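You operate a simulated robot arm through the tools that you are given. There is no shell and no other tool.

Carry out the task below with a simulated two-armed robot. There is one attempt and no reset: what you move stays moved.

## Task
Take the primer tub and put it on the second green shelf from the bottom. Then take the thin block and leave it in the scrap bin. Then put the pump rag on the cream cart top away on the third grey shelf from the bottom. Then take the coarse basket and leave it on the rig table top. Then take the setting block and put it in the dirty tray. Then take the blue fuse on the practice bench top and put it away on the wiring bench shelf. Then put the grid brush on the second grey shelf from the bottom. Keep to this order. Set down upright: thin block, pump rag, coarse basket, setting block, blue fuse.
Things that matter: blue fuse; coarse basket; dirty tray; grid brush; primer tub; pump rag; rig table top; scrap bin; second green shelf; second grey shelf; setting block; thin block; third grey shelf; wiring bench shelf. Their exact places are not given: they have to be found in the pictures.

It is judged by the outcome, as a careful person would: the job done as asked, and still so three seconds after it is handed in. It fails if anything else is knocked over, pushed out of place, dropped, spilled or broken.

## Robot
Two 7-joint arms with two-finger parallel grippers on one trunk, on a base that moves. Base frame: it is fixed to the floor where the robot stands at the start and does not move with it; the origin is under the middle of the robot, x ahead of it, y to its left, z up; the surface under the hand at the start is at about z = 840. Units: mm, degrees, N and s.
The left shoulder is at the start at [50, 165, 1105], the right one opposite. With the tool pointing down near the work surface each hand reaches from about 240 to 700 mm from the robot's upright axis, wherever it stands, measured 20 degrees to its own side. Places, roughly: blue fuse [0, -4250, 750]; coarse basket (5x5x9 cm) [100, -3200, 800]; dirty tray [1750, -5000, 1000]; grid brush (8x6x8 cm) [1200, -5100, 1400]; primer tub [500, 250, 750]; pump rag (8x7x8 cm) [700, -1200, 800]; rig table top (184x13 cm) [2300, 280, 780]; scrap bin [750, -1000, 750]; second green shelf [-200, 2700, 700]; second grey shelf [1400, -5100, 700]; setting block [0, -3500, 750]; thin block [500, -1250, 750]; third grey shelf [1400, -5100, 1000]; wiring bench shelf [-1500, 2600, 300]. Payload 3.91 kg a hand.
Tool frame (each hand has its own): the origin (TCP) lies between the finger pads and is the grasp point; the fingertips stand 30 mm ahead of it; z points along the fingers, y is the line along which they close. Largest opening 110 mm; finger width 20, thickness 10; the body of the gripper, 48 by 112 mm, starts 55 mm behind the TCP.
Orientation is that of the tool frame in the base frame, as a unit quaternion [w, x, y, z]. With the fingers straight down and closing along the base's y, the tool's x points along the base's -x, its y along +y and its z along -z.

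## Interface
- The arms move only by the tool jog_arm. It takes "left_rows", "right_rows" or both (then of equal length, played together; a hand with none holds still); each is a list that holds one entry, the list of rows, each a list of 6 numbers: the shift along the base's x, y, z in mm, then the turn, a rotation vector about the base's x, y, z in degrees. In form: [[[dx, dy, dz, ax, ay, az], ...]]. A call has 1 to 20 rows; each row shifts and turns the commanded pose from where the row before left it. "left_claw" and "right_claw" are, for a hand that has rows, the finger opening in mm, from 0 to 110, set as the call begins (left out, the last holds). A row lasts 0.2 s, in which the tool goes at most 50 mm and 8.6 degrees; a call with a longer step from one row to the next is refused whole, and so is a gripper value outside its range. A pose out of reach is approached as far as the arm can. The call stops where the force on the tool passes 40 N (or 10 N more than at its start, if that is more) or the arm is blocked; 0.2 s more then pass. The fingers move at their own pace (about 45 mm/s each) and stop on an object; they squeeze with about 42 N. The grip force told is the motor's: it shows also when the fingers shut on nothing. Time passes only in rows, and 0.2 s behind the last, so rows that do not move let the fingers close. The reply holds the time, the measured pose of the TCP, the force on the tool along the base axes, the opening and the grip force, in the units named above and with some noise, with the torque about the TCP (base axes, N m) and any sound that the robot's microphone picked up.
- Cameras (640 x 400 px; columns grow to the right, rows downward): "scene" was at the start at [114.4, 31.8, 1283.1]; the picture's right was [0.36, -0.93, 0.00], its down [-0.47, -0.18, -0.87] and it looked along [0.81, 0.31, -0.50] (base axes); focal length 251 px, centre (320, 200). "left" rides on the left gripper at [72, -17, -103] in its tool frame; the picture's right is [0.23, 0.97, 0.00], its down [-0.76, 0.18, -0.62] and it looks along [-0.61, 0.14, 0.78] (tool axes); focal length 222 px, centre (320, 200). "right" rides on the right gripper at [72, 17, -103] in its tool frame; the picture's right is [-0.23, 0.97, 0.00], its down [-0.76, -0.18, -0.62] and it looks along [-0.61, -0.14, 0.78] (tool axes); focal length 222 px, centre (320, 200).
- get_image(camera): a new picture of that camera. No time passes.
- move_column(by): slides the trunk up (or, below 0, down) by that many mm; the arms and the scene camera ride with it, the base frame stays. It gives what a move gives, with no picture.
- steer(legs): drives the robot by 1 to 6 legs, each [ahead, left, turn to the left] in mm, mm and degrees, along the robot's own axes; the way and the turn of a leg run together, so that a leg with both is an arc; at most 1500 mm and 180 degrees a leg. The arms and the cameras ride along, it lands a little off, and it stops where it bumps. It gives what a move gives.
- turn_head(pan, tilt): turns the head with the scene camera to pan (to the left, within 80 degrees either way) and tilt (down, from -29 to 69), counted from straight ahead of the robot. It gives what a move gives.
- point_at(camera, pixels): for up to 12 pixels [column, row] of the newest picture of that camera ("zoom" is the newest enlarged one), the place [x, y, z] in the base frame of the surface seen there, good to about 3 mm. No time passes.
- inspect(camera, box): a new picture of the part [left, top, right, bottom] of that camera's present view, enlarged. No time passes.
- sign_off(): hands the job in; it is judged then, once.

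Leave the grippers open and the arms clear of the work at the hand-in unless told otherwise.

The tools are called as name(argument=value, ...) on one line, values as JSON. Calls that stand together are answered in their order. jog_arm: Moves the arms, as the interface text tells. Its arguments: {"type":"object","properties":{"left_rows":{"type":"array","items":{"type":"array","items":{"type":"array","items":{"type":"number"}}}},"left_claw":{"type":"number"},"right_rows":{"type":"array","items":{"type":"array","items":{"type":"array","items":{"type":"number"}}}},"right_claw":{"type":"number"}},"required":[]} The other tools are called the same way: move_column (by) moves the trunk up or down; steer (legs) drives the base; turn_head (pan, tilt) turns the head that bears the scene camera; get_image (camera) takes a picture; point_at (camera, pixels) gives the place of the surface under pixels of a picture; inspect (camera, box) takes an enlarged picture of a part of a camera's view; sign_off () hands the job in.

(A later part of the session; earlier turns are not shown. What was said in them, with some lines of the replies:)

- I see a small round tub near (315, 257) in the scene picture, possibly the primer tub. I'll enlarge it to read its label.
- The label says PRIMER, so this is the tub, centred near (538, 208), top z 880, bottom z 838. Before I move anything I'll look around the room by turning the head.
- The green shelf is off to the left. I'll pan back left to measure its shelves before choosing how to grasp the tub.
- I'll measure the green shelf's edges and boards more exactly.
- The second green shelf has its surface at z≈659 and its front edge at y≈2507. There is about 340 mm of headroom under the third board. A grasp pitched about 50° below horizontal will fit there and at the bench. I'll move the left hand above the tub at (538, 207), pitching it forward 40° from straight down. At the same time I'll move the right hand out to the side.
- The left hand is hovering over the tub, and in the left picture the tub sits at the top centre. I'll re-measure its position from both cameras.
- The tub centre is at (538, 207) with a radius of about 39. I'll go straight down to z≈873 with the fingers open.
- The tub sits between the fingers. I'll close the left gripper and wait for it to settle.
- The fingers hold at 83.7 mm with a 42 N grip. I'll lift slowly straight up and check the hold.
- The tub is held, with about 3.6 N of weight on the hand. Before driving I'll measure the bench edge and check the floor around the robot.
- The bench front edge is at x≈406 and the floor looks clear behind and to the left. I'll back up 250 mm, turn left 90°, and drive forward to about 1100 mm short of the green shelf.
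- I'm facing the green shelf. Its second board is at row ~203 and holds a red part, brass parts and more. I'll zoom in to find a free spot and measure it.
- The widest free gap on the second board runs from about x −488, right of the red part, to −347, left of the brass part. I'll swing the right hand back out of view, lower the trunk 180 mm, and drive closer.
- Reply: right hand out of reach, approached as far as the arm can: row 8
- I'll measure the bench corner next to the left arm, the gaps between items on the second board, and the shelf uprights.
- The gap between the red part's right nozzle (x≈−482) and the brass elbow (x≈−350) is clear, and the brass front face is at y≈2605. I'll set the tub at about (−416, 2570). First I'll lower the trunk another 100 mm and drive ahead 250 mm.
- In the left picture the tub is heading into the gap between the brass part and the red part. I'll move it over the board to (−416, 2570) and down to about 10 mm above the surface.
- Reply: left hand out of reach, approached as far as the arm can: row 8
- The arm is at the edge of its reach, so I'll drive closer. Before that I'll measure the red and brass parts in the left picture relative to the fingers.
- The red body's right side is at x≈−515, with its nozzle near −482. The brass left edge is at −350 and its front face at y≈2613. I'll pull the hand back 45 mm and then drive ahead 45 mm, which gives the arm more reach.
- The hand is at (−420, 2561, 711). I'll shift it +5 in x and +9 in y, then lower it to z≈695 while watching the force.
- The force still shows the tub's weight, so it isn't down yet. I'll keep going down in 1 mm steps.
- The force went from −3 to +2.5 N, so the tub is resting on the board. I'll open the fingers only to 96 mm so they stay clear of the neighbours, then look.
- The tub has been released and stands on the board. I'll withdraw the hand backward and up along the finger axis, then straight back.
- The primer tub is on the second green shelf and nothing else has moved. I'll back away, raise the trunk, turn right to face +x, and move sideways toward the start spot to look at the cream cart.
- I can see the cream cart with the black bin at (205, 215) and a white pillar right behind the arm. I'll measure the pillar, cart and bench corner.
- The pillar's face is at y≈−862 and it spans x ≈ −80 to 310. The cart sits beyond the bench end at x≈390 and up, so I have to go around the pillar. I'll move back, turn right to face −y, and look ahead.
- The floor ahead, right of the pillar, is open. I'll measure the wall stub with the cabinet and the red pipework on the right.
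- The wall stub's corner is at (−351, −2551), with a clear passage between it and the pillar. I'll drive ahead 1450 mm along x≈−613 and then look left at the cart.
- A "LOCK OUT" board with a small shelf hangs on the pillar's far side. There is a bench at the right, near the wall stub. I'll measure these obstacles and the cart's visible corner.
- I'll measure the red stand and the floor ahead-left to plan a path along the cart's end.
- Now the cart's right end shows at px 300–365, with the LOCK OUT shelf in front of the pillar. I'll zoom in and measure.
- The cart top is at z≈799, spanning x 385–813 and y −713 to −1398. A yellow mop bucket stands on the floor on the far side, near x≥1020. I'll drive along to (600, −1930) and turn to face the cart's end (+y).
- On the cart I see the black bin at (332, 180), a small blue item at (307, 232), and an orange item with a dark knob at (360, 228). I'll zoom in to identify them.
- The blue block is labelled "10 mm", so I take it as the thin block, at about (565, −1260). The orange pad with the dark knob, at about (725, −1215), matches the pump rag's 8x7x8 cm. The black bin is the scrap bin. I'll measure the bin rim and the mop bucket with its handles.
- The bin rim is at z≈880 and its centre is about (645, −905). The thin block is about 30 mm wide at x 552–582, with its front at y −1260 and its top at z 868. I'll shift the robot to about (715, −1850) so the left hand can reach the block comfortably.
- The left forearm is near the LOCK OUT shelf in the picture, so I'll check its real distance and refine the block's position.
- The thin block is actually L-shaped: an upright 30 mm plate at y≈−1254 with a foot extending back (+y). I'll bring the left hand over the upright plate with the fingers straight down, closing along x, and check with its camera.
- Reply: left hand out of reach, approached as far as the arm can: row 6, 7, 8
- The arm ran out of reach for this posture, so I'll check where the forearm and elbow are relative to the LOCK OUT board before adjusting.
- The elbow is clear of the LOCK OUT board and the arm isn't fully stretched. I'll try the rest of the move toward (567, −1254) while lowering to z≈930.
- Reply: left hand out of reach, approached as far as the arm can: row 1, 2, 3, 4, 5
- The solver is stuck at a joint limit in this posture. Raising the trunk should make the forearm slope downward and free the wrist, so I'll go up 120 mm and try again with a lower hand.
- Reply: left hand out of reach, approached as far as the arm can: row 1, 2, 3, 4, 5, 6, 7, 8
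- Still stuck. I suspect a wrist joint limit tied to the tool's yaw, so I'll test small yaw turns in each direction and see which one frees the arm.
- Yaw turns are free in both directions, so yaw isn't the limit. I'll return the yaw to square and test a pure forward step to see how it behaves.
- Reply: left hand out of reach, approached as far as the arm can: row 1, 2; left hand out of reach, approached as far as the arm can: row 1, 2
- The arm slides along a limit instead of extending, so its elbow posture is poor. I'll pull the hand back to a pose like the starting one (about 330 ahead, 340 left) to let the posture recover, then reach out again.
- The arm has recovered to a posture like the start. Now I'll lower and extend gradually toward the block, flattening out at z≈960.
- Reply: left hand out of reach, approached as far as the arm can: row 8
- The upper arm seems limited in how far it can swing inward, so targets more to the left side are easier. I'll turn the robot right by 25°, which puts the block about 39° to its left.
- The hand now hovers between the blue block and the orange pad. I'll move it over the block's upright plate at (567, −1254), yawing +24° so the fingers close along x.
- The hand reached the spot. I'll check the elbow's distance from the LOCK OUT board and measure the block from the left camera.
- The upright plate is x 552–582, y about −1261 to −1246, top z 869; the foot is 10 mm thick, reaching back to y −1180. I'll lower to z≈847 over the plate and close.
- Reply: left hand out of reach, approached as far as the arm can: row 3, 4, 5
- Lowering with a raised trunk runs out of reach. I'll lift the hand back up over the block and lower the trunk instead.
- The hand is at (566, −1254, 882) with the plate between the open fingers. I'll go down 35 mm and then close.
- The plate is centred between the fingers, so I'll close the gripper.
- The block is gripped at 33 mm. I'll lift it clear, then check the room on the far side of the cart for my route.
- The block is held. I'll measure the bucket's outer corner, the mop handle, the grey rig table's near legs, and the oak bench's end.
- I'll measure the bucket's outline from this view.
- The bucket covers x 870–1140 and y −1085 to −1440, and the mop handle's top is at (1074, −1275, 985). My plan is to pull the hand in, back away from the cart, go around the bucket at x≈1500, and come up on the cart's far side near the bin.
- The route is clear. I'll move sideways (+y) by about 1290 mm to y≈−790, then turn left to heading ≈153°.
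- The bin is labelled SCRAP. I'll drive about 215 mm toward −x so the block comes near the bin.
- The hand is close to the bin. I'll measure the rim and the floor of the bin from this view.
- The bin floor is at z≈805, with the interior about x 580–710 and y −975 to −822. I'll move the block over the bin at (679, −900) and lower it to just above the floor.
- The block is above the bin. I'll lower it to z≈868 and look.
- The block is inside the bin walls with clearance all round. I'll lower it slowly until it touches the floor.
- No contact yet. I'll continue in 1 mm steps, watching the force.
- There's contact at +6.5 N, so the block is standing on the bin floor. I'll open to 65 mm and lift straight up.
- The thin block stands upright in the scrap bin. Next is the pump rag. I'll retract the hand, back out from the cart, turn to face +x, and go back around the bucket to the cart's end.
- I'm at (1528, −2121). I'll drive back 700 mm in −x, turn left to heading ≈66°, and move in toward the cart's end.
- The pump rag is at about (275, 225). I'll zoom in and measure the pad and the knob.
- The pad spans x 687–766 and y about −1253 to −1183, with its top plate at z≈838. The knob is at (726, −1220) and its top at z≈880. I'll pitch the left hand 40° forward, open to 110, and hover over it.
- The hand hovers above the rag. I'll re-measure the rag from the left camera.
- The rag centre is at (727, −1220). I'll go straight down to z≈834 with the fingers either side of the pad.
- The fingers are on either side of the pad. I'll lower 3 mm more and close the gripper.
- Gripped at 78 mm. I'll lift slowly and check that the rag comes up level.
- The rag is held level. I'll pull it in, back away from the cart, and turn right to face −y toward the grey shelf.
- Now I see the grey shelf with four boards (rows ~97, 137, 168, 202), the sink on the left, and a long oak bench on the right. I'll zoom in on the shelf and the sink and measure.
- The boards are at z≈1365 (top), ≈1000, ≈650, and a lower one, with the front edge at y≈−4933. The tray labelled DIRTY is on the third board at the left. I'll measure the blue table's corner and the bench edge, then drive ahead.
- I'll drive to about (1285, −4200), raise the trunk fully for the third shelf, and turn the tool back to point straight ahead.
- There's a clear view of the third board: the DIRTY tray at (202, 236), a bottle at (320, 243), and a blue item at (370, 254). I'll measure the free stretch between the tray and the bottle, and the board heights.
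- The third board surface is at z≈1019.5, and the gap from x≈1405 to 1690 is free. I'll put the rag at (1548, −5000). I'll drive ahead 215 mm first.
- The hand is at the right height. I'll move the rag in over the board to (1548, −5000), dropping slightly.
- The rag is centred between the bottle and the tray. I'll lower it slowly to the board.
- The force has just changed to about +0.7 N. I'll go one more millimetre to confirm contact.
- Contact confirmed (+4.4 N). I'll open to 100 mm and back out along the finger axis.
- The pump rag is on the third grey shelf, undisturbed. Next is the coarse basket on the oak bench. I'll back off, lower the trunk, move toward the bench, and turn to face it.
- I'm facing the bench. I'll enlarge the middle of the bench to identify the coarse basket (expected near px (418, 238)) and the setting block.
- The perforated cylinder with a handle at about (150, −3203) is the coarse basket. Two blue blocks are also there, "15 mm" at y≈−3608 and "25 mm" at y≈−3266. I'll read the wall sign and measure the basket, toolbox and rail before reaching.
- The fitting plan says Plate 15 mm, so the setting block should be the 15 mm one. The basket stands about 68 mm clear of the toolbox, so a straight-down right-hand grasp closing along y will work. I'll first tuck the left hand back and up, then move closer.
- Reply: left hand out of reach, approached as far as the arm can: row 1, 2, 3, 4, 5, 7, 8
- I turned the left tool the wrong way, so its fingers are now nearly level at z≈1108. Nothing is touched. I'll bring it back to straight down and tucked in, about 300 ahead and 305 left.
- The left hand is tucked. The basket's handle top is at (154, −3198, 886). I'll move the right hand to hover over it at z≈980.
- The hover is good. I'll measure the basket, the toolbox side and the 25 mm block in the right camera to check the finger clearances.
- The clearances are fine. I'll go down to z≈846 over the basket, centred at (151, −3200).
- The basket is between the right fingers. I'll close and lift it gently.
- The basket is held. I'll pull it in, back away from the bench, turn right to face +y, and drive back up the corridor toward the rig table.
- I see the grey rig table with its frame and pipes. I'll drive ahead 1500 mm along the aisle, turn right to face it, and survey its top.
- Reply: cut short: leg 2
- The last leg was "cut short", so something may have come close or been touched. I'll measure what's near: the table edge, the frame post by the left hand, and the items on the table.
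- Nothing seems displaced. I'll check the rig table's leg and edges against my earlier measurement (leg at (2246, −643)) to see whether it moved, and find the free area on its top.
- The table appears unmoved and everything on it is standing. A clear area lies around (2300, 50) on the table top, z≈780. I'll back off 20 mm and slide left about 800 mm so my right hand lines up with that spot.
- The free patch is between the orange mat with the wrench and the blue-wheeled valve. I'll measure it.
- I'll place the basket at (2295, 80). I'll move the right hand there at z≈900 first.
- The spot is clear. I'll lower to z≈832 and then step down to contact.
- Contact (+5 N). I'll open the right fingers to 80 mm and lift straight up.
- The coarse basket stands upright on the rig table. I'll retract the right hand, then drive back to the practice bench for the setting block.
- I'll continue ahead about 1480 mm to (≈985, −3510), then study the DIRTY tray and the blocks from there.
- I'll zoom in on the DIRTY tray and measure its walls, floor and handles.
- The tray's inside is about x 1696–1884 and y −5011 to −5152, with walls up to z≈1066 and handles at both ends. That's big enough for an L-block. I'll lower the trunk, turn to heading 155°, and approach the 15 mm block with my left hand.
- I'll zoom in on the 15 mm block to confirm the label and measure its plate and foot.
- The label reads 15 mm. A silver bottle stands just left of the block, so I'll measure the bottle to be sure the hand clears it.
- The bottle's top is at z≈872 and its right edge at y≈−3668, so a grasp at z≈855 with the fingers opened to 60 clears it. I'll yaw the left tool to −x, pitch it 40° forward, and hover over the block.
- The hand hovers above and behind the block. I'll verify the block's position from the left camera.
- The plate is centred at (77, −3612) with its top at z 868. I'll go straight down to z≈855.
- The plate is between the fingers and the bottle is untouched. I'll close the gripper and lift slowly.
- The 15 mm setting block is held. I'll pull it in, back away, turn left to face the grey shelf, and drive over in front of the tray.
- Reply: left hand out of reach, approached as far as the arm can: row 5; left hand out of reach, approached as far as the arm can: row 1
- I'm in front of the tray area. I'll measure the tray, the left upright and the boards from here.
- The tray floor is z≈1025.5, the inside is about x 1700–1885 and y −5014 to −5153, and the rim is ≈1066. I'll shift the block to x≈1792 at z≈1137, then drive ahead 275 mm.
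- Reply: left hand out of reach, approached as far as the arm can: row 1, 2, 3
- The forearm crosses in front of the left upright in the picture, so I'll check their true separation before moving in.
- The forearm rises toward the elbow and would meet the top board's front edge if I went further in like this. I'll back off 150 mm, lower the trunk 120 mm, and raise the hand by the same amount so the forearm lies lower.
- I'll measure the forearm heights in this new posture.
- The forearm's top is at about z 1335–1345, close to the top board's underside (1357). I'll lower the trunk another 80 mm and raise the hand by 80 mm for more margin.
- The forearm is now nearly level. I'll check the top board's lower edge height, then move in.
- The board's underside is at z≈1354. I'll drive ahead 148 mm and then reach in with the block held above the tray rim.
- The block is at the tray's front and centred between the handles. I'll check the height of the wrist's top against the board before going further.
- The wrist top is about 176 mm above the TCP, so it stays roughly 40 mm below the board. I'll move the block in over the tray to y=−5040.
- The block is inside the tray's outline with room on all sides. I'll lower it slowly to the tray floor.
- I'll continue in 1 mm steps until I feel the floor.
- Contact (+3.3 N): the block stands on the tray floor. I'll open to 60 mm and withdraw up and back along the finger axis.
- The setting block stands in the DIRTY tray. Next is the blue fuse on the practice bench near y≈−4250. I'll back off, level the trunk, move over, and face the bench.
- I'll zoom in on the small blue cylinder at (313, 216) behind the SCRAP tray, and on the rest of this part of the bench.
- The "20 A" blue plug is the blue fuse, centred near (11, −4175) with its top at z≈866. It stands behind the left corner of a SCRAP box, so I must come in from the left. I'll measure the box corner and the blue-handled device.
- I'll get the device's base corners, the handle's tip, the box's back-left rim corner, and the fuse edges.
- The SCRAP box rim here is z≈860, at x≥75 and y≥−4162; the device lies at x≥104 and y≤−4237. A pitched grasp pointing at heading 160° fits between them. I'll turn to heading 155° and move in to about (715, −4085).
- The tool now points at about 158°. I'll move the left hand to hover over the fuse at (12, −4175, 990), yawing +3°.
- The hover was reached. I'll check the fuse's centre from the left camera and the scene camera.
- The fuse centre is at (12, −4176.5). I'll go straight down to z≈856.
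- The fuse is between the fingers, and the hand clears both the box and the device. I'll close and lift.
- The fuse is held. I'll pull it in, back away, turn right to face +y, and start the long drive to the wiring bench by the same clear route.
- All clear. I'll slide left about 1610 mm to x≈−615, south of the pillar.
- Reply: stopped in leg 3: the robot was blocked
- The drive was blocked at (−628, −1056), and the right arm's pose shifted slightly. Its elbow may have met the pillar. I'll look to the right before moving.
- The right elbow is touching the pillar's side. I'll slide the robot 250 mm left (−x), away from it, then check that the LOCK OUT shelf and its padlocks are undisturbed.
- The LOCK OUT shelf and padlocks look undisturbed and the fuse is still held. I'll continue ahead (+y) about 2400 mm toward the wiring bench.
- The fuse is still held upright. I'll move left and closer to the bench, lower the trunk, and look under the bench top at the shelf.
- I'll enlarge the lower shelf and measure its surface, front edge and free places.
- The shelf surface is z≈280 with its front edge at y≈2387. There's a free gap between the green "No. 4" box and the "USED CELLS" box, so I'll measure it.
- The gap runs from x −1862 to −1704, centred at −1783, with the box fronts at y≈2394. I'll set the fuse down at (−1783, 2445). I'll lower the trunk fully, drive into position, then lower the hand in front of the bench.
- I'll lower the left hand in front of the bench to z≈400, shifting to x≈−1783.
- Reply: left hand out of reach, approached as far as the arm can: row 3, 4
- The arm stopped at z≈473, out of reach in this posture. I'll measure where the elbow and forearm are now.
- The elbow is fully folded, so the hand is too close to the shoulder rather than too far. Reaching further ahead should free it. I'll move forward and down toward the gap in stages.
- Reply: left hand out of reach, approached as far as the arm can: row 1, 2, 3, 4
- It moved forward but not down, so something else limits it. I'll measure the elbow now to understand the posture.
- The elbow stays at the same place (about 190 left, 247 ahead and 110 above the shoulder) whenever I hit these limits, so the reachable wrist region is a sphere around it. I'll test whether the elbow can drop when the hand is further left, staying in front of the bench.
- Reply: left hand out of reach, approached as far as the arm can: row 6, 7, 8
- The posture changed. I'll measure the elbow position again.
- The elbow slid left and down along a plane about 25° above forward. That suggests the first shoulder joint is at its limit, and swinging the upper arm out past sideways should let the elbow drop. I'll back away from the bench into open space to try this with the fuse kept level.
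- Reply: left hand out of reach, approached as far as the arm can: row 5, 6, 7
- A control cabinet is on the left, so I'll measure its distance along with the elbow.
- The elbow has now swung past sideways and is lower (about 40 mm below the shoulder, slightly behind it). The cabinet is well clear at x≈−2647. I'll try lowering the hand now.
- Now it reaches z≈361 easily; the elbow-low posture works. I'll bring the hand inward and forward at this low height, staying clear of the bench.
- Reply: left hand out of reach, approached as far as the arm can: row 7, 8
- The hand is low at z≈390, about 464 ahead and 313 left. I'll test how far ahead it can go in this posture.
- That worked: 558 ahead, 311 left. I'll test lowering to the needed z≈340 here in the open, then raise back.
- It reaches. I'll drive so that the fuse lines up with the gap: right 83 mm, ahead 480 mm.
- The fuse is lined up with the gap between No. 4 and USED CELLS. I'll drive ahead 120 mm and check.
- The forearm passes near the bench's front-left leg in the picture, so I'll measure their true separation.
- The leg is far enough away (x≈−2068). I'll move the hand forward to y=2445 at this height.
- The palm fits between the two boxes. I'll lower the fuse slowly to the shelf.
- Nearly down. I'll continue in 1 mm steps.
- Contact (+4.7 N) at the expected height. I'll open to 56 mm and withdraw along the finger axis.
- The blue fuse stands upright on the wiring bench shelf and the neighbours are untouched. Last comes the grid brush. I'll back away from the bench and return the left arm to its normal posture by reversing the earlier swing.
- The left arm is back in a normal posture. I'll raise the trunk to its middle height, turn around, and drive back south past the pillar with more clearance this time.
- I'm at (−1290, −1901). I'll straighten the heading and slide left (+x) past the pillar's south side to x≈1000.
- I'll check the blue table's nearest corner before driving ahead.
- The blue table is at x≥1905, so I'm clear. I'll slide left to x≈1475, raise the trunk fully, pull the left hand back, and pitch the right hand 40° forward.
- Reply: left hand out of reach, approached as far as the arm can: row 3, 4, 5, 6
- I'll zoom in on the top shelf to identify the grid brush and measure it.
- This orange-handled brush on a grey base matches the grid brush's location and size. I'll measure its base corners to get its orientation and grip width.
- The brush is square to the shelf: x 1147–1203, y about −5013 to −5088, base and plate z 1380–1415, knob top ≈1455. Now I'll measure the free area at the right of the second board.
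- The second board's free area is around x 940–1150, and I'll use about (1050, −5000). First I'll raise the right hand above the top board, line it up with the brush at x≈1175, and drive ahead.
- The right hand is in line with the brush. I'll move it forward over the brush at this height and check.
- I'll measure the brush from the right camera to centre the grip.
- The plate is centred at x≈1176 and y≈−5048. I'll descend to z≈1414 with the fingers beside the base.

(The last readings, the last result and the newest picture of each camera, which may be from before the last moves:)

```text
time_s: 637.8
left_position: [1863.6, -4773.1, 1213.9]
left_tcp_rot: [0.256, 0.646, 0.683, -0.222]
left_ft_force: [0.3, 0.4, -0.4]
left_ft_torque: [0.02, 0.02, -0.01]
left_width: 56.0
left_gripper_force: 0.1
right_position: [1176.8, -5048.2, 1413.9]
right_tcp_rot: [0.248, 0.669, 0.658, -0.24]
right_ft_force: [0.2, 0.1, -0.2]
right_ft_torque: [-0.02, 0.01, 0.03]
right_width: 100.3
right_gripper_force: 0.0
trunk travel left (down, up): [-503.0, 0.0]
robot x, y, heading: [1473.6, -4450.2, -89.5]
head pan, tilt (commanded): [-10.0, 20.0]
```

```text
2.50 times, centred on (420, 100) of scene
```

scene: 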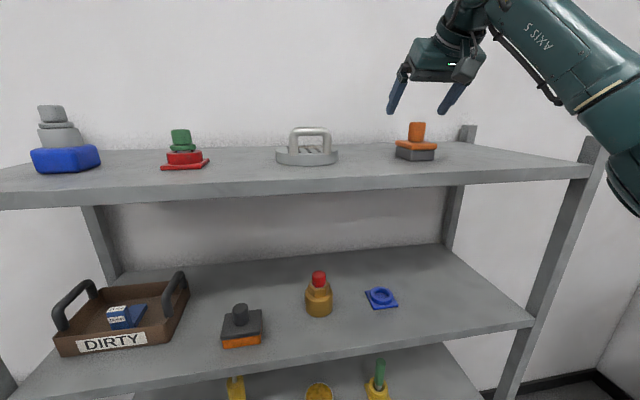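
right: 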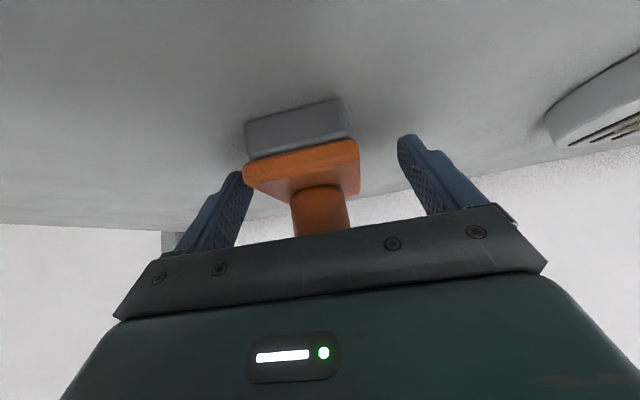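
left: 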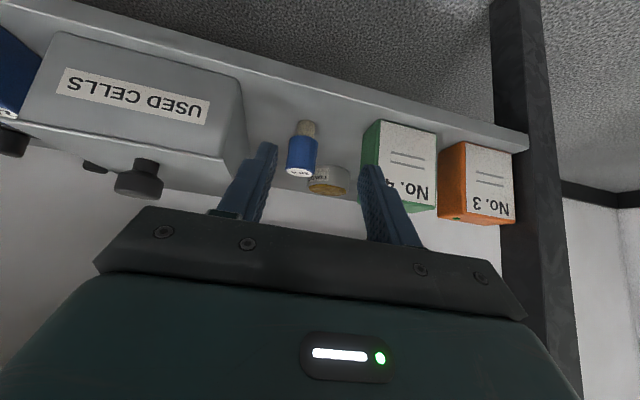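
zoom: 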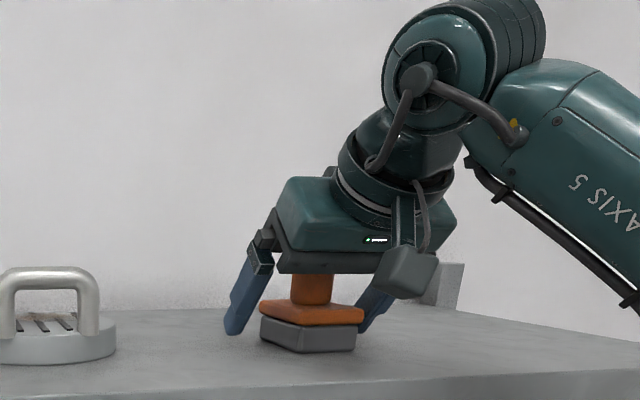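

The brush sits between the fingers. I'll close and lift slowly.

jog_arm(right_rows=[[[0, 0, 0, 0, 0, 0], [0, 0, 0, 0, 0, 0], [0, 0, 0, 0, 0, 0], [0, 0, 0, 0, 0, 0], [0, 0, 0, 0, 0, 0]]], right_claw=30)

jog_arm(right_rows=[[[0, 0, 8, 0, 0, 0], [0, 0, 15, 0, 0, 0], [0, 0, 25, 0, 0, 0], [0, 0, 25, 0, 0, 0], [0, 0, 0, 0, 0, 0]]])

get_image(camera="right")

get_image(camera="scene")

```text
time_s: 639.0
left_position: [1863.1, -4771.8, 1215.5]
left_tcp_rot: [0.257, 0.646, 0.683, -0.223]
left_ft_force: [-0.1, -0.9, 0.4]
left_ft_torque: [0.02, -0.01, 0.0]
left_width: 55.9
left_gripper_force: 0.0
right_position: [1178.1, -5048.0, 1412.5]
right_tcp_rot: [0.247, 0.67, 0.658, -0.241]
right_ft_force: [-0.8, 0.0, 0.3]
right_ft_torque: [0.01, 0.07, -0.03]
right_width: 53.6
right_gripper_force: 41.7
trunk travel left (down, up): [-503.0, 0.0]
robot x, y, heading: [1473.2, -4450.2, -89.9]
head pan, tilt (commanded): [-10.0, 20.0]
```

```text
time_s: 640.2
left_position: [1864.1, -4773.7, 1213.7]
left_tcp_rot: [0.257, 0.646, 0.684, -0.223]
left_ft_force: [-1.1, 0.0, -0.4]
left_ft_torque: [0.01, 0.02, 0.0]
left_width: 55.9
left_gripper_force: 0.1
right_position: [1176.5, -5049.8, 1488.0]
right_tcp_rot: [0.246, 0.671, 0.658, -0.24]
right_ft_force: [0.1, 0.7, -1.0]
right_ft_torque: [0.01, 0.0, 0.03]
right_width: 53.6
right_gripper_force: 42.7
trunk travel left (down, up): [-503.0, 0.0]
robot x, y, heading: [1470.9, -4450.2, -90.0]
head pan, tilt (commanded): [-10.0, 20.0]
```

```text
taken
```

right: 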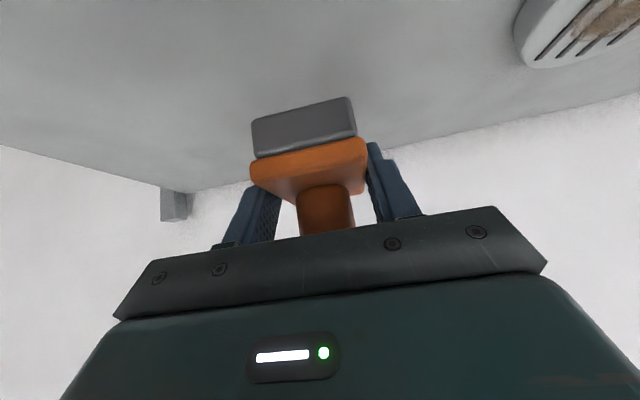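

```text
taken
```

scene: 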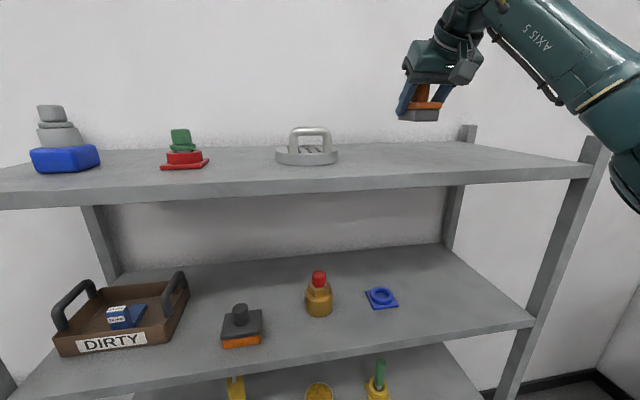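

The brush is held. I'll pull it back off the top board, back the robot away, lower the trunk for the second shelf, and lower the arm in the open.

jog_arm(right_rows=[[[0, 35, 0, 0, 0, 0], [0, 35, 0, 0, 0, 0], [0, 35, 0, 0, 0, 0], [0, 35, 0, 0, 0, 0], [0, 35, 0, 0, 0, 0], [0, 37, 0, 0, 0, 0], [0, 0, 0, 0, 0, 0]]])

steer(legs=[[-290, 0, 0], [0, -126, 0]])

move_column(by=-385)

jog_arm(right_rows=[[[0, 0, -40, 0, 0, 0], [0, 0, -40, 0, 0, 0], [0, 0, -40, 0, 0, 0], [0, 0, -40, 0, 0, 0], [0, 0, -40, 0, 0, 0], [0, 0, -40, 0, 0, 0], [0, 0, -40, 0, 0, 0], [0, 0, -40, 0, 0, 0], [0, 0, 0, 0, 0, 0]]])

get_image(camera="scene")

```text
time_s: 641.8
left_position: [1864.2, -4774.3, 1213.7]
left_tcp_rot: [0.256, 0.647, 0.683, -0.223]
left_ft_force: [0.9, -0.1, -0.7]
left_ft_torque: [-0.02, -0.02, 0.04]
left_width: 56.1
left_gripper_force: 0.0
right_position: [1176.7, -4839.8, 1487.4]
right_tcp_rot: [0.246, 0.67, 0.658, -0.24]
right_ft_force: [-0.4, -0.6, -1.9]
right_ft_torque: [0.01, -0.01, 0.0]
right_width: 53.5
right_gripper_force: 42.0
trunk travel left (down, up): [-503.0, 0.0]
robot x, y, heading: [1470.9, -4449.8, -90.0]
head pan, tilt (commanded): [-10.0, 20.0]
```

```text
time_s: 645.1
left_position: [1735.9, -4485.0, 1214.2]
left_tcp_rot: [0.256, 0.648, 0.681, -0.224]
left_ft_force: [-0.6, -0.3, -0.2]
left_ft_torque: [-0.01, -0.02, -0.03]
left_width: 56.0
left_gripper_force: 0.0
right_position: [1048.9, -4547.0, 1489.1]
right_tcp_rot: [0.246, 0.671, 0.656, -0.242]
right_ft_force: [-0.3, 1.0, -1.3]
right_ft_torque: [0.03, 0.01, 0.02]
right_width: 53.0
right_gripper_force: 41.9
trunk travel left (down, up): [-503.0, 0.0]
robot x, y, heading: [1346.8, -4160.8, -90.5]
head pan, tilt (commanded): [-10.0, 20.0]
```

```text
time_s: 648.8
left_position: [1735.8, -4486.5, 829.2]
left_tcp_rot: [0.256, 0.649, 0.681, -0.223]
left_ft_force: [0.6, -0.6, 0.7]
left_ft_torque: [-0.02, -0.02, 0.02]
left_width: 55.9
left_gripper_force: 0.0
right_position: [1049.6, -4547.9, 1103.2]
right_tcp_rot: [0.246, 0.671, 0.658, -0.239]
right_ft_force: [-1.0, -0.3, -1.1]
right_ft_torque: [0.01, 0.01, 0.05]
right_width: 53.4
right_gripper_force: 41.9
trunk travel left (down, up): [-118.0, 385.0]
robot x, y, heading: [1347.3, -4163.2, -90.2]
head pan, tilt (commanded): [-10.0, 20.0]
```

```text
time_s: 650.8
left_position: [1735.2, -4485.6, 828.9]
left_tcp_rot: [0.256, 0.649, 0.681, -0.224]
left_ft_force: [-0.6, 0.1, -0.3]
left_ft_torque: [-0.01, 0.02, 0.0]
left_width: 55.9
left_gripper_force: 0.1
right_position: [1049.9, -4547.4, 781.2]
right_tcp_rot: [0.246, 0.671, 0.657, -0.24]
right_ft_force: [0.4, -1.0, -0.5]
right_ft_torque: [0.02, -0.01, 0.01]
right_width: 53.5
right_gripper_force: 41.5
right hand out of reach, approached as far as the arm can: row 8
trunk travel left (down, up): [-118.0, 385.0]
robot x, y, heading: [1345.4, -4160.9, -90.3]
head pan, tilt (commanded): [-10.0, 20.0]
```

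```text
taken
```

scene: 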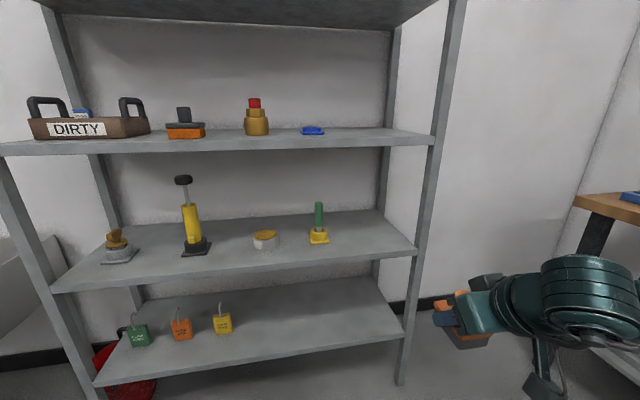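

The second board is in view with free space at its right side. I'll drive ahead 250 mm and look again.

steer(legs=[[250, 0, 0.3]])

get_image(camera="scene")

get_image(camera="right")

```text
time_s: 652.6
left_position: [1735.6, -4728.3, 829.5]
left_tcp_rot: [0.256, 0.647, 0.683, -0.223]
left_ft_force: [0.2, -0.6, -0.2]
left_ft_torque: [0.01, 0.0, 0.0]
left_width: 56.0
left_gripper_force: 0.0
right_position: [1048.7, -4791.3, 781.4]
right_tcp_rot: [0.245, 0.671, 0.657, -0.24]
right_ft_force: [-0.3, -0.4, -1.2]
right_ft_torque: [0.02, 0.01, 0.02]
right_width: 53.3
right_gripper_force: 41.9
trunk travel left (down, up): [-118.0, 385.0]
robot x, y, heading: [1345.0, -4403.0, -90.1]
head pan, tilt (commanded): [-10.0, 20.0]
```

```text
taken
```

scene: 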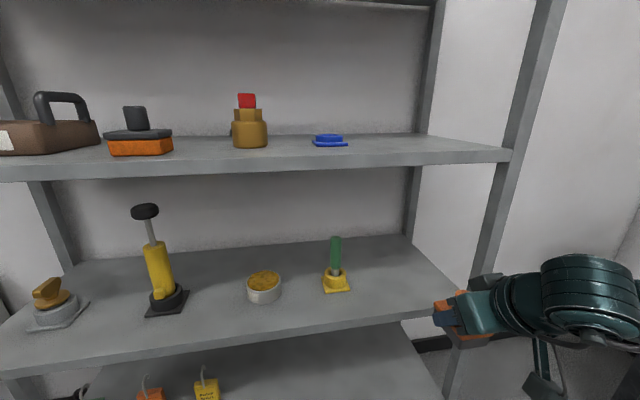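

```text
taken
```

right: 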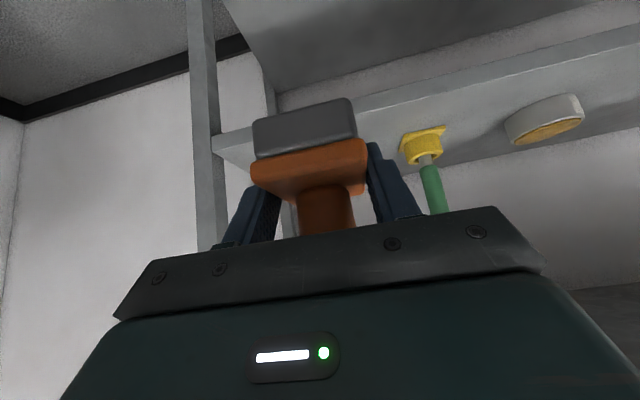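

I'll measure the right upright, the right end of the second board, and the third board's lower edge.

point_at(camera="scene", pixels=[[490, 230], [425, 318], [430, 290], [405, 255], [380, 290], [400, 165], [400, 158], [350, 290], [330, 285], [348, 285], [530, 110]])

```text
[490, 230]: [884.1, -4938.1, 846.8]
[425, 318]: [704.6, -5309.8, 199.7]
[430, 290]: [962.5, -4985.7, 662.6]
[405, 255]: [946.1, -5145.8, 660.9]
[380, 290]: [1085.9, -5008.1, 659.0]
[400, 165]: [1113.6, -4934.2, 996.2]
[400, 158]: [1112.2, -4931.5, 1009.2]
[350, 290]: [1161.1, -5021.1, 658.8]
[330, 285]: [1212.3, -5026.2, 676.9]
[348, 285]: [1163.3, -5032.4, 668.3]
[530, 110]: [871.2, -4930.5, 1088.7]
```

The right upright is at x≈884 and the green brush's base ends at x≈1162. I'll bring the grid brush in to (1040, −5000), dropping to z≈745 on the way.

jog_arm(right_rows=[[[-1.5, -15, -12, 0, 0, 0], [-1.5, -30, -12, 0, 0, 0], [-1.5, -40, -6, 0, 0, 0], [-1.5, -40, -4, 0, 0, 0], [-1.5, -42, -2, 0, 0, 0], [-1.5, -42, 0, 0, 0, 0], [0, 0, 0, 0, 0, 0]]])

get_image(camera="scene")

get_image(camera="right")

```text
time_s: 654.2
left_position: [1735.6, -4727.0, 829.1]
left_tcp_rot: [0.256, 0.648, 0.681, -0.224]
left_ft_force: [0.8, 0.1, -0.1]
left_ft_torque: [-0.03, -0.02, 0.03]
left_width: 55.9
left_gripper_force: 0.0
right_position: [1040.0, -5001.7, 746.0]
right_tcp_rot: [0.246, 0.671, 0.656, -0.241]
right_ft_force: [-0.2, 0.4, -1.0]
right_ft_torque: [-0.01, 0.01, 0.01]
right_width: 53.3
right_gripper_force: 42.2
trunk travel left (down, up): [-118.0, 385.0]
robot x, y, heading: [1342.1, -4402.1, -90.1]
head pan, tilt (commanded): [-10.0, 20.0]
```

```text
taken
```

scene: 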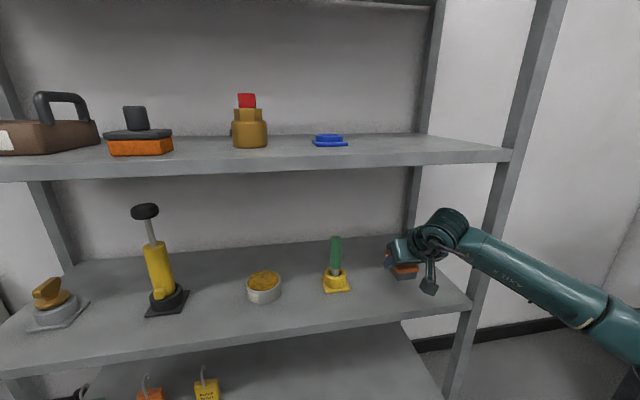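

```text
taken
```

right: 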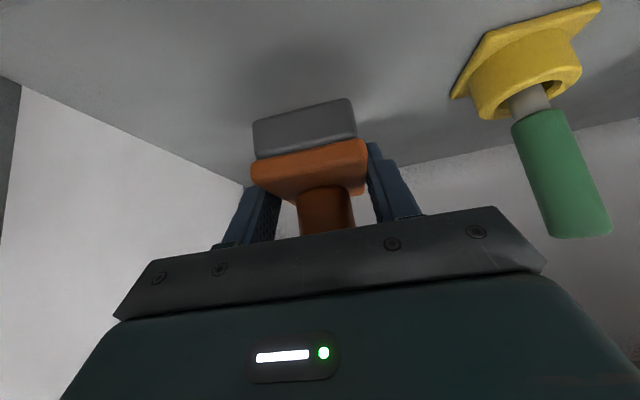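

The spot is free. I'll check the forearm's distance from the right upright before lowering.

point_at(camera="scene", pixels=[[470, 245], [500, 262], [540, 285], [580, 305], [487, 225], [472, 300], [440, 225], [450, 215]])

```text
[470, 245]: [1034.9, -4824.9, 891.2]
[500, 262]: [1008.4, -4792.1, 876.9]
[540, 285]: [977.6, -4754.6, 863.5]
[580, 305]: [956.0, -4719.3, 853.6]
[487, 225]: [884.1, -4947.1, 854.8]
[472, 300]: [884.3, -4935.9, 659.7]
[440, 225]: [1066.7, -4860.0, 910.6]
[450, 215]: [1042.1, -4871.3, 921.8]
```

Clear by about 170 mm. I'll lower the brush slowly to the board.

jog_arm(right_rows=[[[0, 0, -18, 0, 0, 0], [0, 0, -15, 0, 0, 0], [0, 0, -10, 0, 0, 0], [0, 0, -5, 0, 0, 0], [0, 0, 0, 0, 0, 0]]])

jog_arm(right_rows=[[[0, 0, -2, 0, 0, 0], [0, 0, -1, 0, 0, 0], [0, 0, 0, 0, 0, 0]]])

jog_arm(right_rows=[[[0, 0, -1, 0, 0, 0], [0, 0, 0, 0, 0, 0]]])

```text
time_s: 655.4
left_position: [1735.3, -4727.5, 830.4]
left_tcp_rot: [0.256, 0.648, 0.682, -0.223]
left_ft_force: [1.0, 0.2, 0.3]
left_ft_torque: [-0.01, -0.02, 0.03]
left_width: 56.0
left_gripper_force: 0.2
right_position: [1041.3, -5000.3, 697.1]
right_tcp_rot: [0.246, 0.671, 0.656, -0.24]
right_ft_force: [0.2, 0.0, -0.9]
right_ft_torque: [0.0, -0.02, 0.02]
right_width: 53.4
right_gripper_force: 41.8
trunk travel left (down, up): [-118.0, 385.0]
robot x, y, heading: [1345.0, -4403.9, -90.0]
head pan, tilt (commanded): [-10.0, 20.0]
```

```text
time_s: 656.2
left_position: [1734.5, -4728.5, 829.9]
left_tcp_rot: [0.255, 0.649, 0.681, -0.224]
left_ft_force: [0.4, -0.2, 0.1]
left_ft_torque: [-0.04, -0.03, -0.02]
left_width: 56.0
left_gripper_force: 0.1
right_position: [1041.4, -5000.1, 694.8]
right_tcp_rot: [0.246, 0.671, 0.657, -0.24]
right_ft_force: [-0.2, -1.4, -0.8]
right_ft_torque: [0.03, -0.01, 0.0]
right_width: 53.2
right_gripper_force: 41.9
trunk travel left (down, up): [-118.0, 385.0]
robot x, y, heading: [1343.2, -4404.7, -90.5]
head pan, tilt (commanded): [-10.0, 20.0]
```

```text
time_s: 656.8
left_position: [1734.7, -4727.7, 829.0]
left_tcp_rot: [0.257, 0.648, 0.681, -0.224]
left_ft_force: [0.6, -0.3, -0.1]
left_ft_torque: [0.04, -0.04, -0.03]
left_width: 56.0
left_gripper_force: 0.1
right_position: [1040.8, -5000.5, 693.9]
right_tcp_rot: [0.245, 0.671, 0.657, -0.241]
right_ft_force: [-0.7, 0.9, -0.6]
right_ft_torque: [-0.01, 0.04, 0.02]
right_width: 53.3
right_gripper_force: 42.4
trunk travel left (down, up): [-118.0, 385.0]
robot x, y, heading: [1343.3, -4404.3, -90.0]
head pan, tilt (commanded): [-10.0, 20.0]
```

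Not touching yet. I'll keep going in 1 mm steps.

jog_arm(right_rows=[[[0, 0, -1, 0, 0, 0], [0, 0, 0, 0, 0, 0]]])

jog_arm(right_rows=[[[0, 0, -1, 0, 0, 0], [0, 0, 0, 0, 0, 0]]])

```text
time_s: 657.4
left_position: [1735.8, -4728.2, 830.6]
left_tcp_rot: [0.256, 0.647, 0.682, -0.223]
left_ft_force: [-0.5, -0.8, 0.1]
left_ft_torque: [-0.01, 0.0, 0.0]
left_width: 56.0
left_gripper_force: 0.0
right_position: [1039.8, -5000.9, 693.6]
right_tcp_rot: [0.247, 0.67, 0.657, -0.24]
right_ft_force: [0.4, 0.4, 3.0]
right_ft_torque: [0.17, 0.1, -0.07]
right_width: 53.7
right_gripper_force: 42.0
trunk travel left (down, up): [-118.0, 385.0]
robot x, y, heading: [1344.6, -4407.2, -90.1]
head pan, tilt (commanded): [-10.0, 20.0]
```

```text
time_s: 658.0
left_position: [1735.8, -4727.3, 829.6]
left_tcp_rot: [0.255, 0.649, 0.681, -0.224]
left_ft_force: [-0.9, 0.4, 0.2]
left_ft_torque: [0.0, -0.02, -0.03]
left_width: 56.1
left_gripper_force: 0.1
right_position: [1041.4, -5000.2, 693.0]
right_tcp_rot: [0.246, 0.671, 0.656, -0.241]
right_ft_force: [-0.1, 2.1, 7.9]
right_ft_torque: [0.37, 0.23, -0.01]
right_width: 53.2
right_gripper_force: 42.2
trunk travel left (down, up): [-118.0, 385.0]
robot x, y, heading: [1343.8, -4405.2, -89.9]
head pan, tilt (commanded): [-10.0, 20.0]
```

Contact confirmed (+7.9 N). I'll open to 85 mm and back the right hand out along its finger axis.

jog_arm(right_rows=[[[0, 0, 0, 0, 0, 0], [0, 0, 0, 0, 0, 0], [0, 0, 0, 0, 0, 0]]], right_claw=85)

jog_arm(right_rows=[[[0, 8, 7, 0, 0, 0], [0, 16, 14, 0, 0, 0], [0, 22, 14, 0, 0, 0], [0, 35, 8, 0, 0, 0], [0, 45, 0, 0, 0, 0], [0, 45, 0, 0, 0, 0], [0, 45, 0, 0, 0, 0], [0, 0, 0, 0, 0, 0]]])

get_image(camera="scene")

get_image(camera="right")

```text
time_s: 658.8
left_position: [1735.1, -4727.8, 828.5]
left_tcp_rot: [0.256, 0.648, 0.681, -0.224]
left_ft_force: [0.7, 0.2, 0.5]
left_ft_torque: [0.0, 0.01, 0.0]
left_width: 56.1
left_gripper_force: 0.3
right_position: [1041.0, -5000.5, 691.6]
right_tcp_rot: [0.246, 0.671, 0.657, -0.24]
right_ft_force: [0.5, 0.0, -0.3]
right_ft_torque: [0.02, -0.02, 0.04]
right_width: 85.2
right_gripper_force: 0.2
trunk travel left (down, up): [-118.0, 385.0]
robot x, y, heading: [1346.7, -4405.2, -90.1]
head pan, tilt (commanded): [-10.0, 20.0]
```

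```text
time_s: 660.6
left_position: [1734.9, -4728.4, 829.9]
left_tcp_rot: [0.255, 0.648, 0.682, -0.223]
left_ft_force: [-0.2, 0.7, 0.4]
left_ft_torque: [-0.01, 0.01, 0.01]
left_width: 56.3
left_gripper_force: 0.1
right_position: [1038.1, -4788.2, 733.4]
right_tcp_rot: [0.246, 0.671, 0.658, -0.239]
right_ft_force: [0.2, -0.5, 1.3]
right_ft_torque: [-0.01, 0.01, -0.01]
right_width: 85.0
right_gripper_force: 0.0
right hand out of reach, approached as far as the arm can: row 7
trunk travel left (down, up): [-118.0, 385.0]
robot x, y, heading: [1347.0, -4405.0, -90.0]
head pan, tilt (commanded): [-10.0, 20.0]
```

```text
taken
```

scene: 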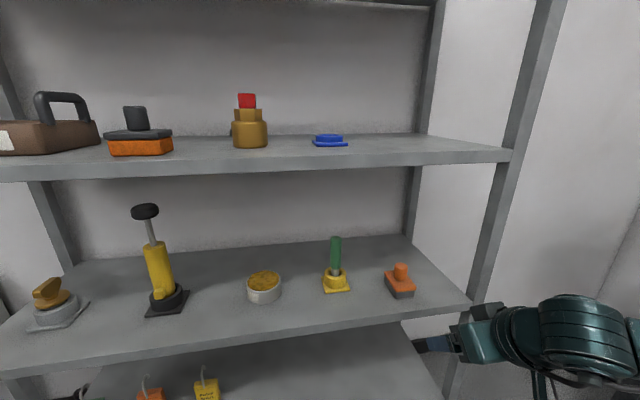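

```text
taken
```

right: 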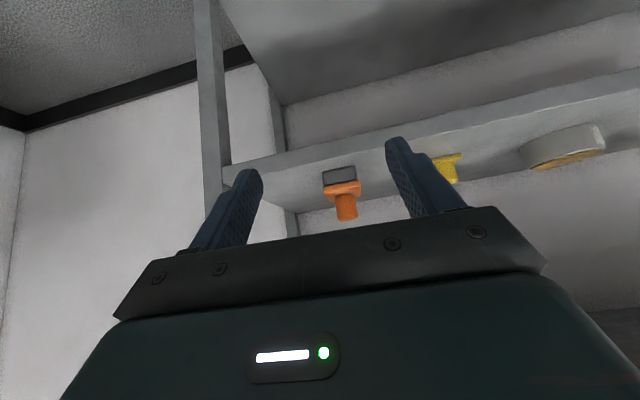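

The grid brush stands on the second grey shelf. I'll open both grippers, back the robot clear of the shelf, and do a last check of the whole rack.

steer(legs=[[-500, 0, 0]])

jog_arm(left_rows=[[[0, 0, 0, 0, 0, 0], [0, 0, 0, 0, 0, 0], [0, 0, 0, 0, 0, 0]]], right_rows=[[[0, 0, 0, 0, 0, 0], [0, 0, 0, 0, 0, 0], [0, 0, 0, 0, 0, 0]]], left_claw=110, right_claw=110)

move_column(by=385)

turn_head(pan=0, tilt=25)

get_image(camera="scene")

inspect(camera="scene", box=[160, 100, 480, 300])

```text
time_s: 663.6
left_position: [1737.2, -4219.8, 829.6]
left_tcp_rot: [0.257, 0.645, 0.684, -0.223]
left_ft_force: [-0.6, 0.2, 0.5]
left_ft_torque: [-0.01, -0.02, 0.0]
left_width: 55.8
left_gripper_force: 0.0
right_position: [1041.3, -4285.1, 733.8]
right_tcp_rot: [0.247, 0.668, 0.66, -0.238]
right_ft_force: [0.3, -0.6, 0.4]
right_ft_torque: [-0.02, -0.01, 0.01]
right_width: 85.0
right_gripper_force: 0.1
trunk travel left (down, up): [-118.0, 385.0]
robot x, y, heading: [1343.7, -3896.1, -89.8]
head pan, tilt (commanded): [-10.0, 20.0]
```

```text
time_s: 664.4
left_position: [1737.9, -4218.8, 829.7]
left_tcp_rot: [0.257, 0.645, 0.685, -0.222]
left_ft_force: [0.2, -0.9, 0.0]
left_ft_torque: [0.0, -0.01, 0.0]
left_width: 110.1
left_gripper_force: 0.0
right_position: [1041.2, -4285.7, 734.0]
right_tcp_rot: [0.246, 0.669, 0.66, -0.239]
right_ft_force: [0.1, 0.6, -0.3]
right_ft_torque: [0.04, 0.0, -0.01]
right_width: 110.0
right_gripper_force: 0.1
trunk travel left (down, up): [-118.0, 385.0]
robot x, y, heading: [1345.5, -3897.3, -89.6]
head pan, tilt (commanded): [-10.0, 20.0]
```

```text
time_s: 668.1
left_position: [1738.3, -4218.9, 1214.6]
left_tcp_rot: [0.257, 0.645, 0.685, -0.222]
left_ft_force: [0.7, 0.9, 0.6]
left_ft_torque: [-0.01, -0.02, -0.01]
left_width: 110.1
left_gripper_force: 0.2
right_position: [1040.5, -4285.9, 1119.4]
right_tcp_rot: [0.247, 0.668, 0.66, -0.239]
right_ft_force: [0.3, 0.3, -0.1]
right_ft_torque: [0.03, 0.02, 0.02]
right_width: 109.8
right_gripper_force: 0.1
trunk travel left (down, up): [-503.0, 0.0]
robot x, y, heading: [1343.5, -3899.3, -89.4]
head pan, tilt (commanded): [-10.0, 20.0]
```

```text
time_s: 668.8
left_position: [1738.5, -4219.3, 1215.2]
left_tcp_rot: [0.257, 0.645, 0.685, -0.223]
left_ft_force: [-0.1, 0.3, 0.5]
left_ft_torque: [0.0, 0.01, -0.01]
left_width: 110.0
left_gripper_force: 0.0
right_position: [1039.8, -4285.4, 1118.2]
right_tcp_rot: [0.247, 0.668, 0.66, -0.239]
right_ft_force: [0.2, -0.4, 0.5]
right_ft_torque: [0.0, 0.01, -0.02]
right_width: 110.3
right_gripper_force: 0.1
trunk travel left (down, up): [-503.0, 0.0]
robot x, y, heading: [1345.5, -3900.5, -90.0]
head pan, tilt (commanded): [0.0, 25.0]
```

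```text
taken
```

scene: 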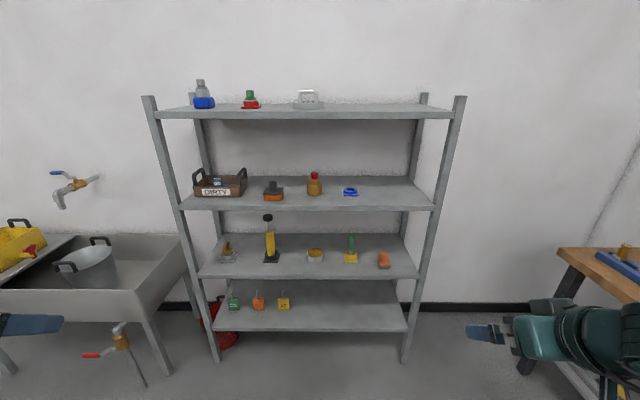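

```text
2.00 times, centred on (320, 200) of scene
```

zoom: 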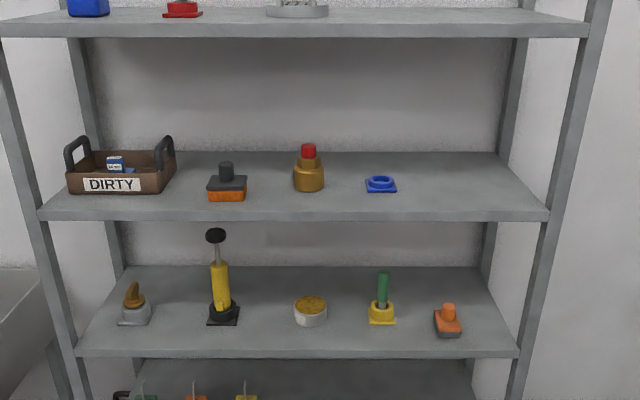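

All seven jobs are done in order: the tub, thin block, rag, basket, setting block, fuse and brush are in place and upright. Both grippers are open and the arms are clear, so I'm handing in.

sign_off()

```text
The job is handed in.
```

I did all seven jobs in the order you asked and handed in. I never saw anything knocked over or moved, but I had two contact incidents while driving, described below.

| Item | Where it is now |
|---|---|
| Primer tub | Second green shelf, between the red part and the brass elbow |
| Thin block (the "10 mm" one) | Upright in the SCRAP bin on the cream cart |
| Pump rag | Third grey shelf, right of the DIRTY tray |
| Coarse basket | Upright on the rig table top, in the clear patch by the blue-wheeled valve |
| Setting block (the "15 mm" one) | Upright in the DIRTY tray on the third grey shelf |
| Blue fuse (20 A) | Upright on the wiring bench shelf, between the No. 4 and USED CELLS boxes |
| Grid brush | Second grey shelf, at the right end |

**Choosing the setting block:** there was also a "25 mm" block on the bench. I picked the 15 mm one because the wall plan says "Plate 15 mm" and it was closer to the place you gave.

**Contact incidents:**
- **Pillar:** while carrying the fuse, my right elbow touched the white pillar and the drive stopped. The LOCK OUT shelf and padlocks looked undisturbed afterwards.
- **Rig table:** one drive near the table was reported cut short. I found no sign that the table or anything on it had moved.

**Fuse placement:** I stood the fuse on the shelf itself rather than in the yellow FUSES rack, since you asked for the shelf.

At hand-in both grippers were open and the arms were clear of the grey shelf. My last look there showed the rag, the tray with the setting block, and the brush still in place; I did not go back to re-check the other spots.
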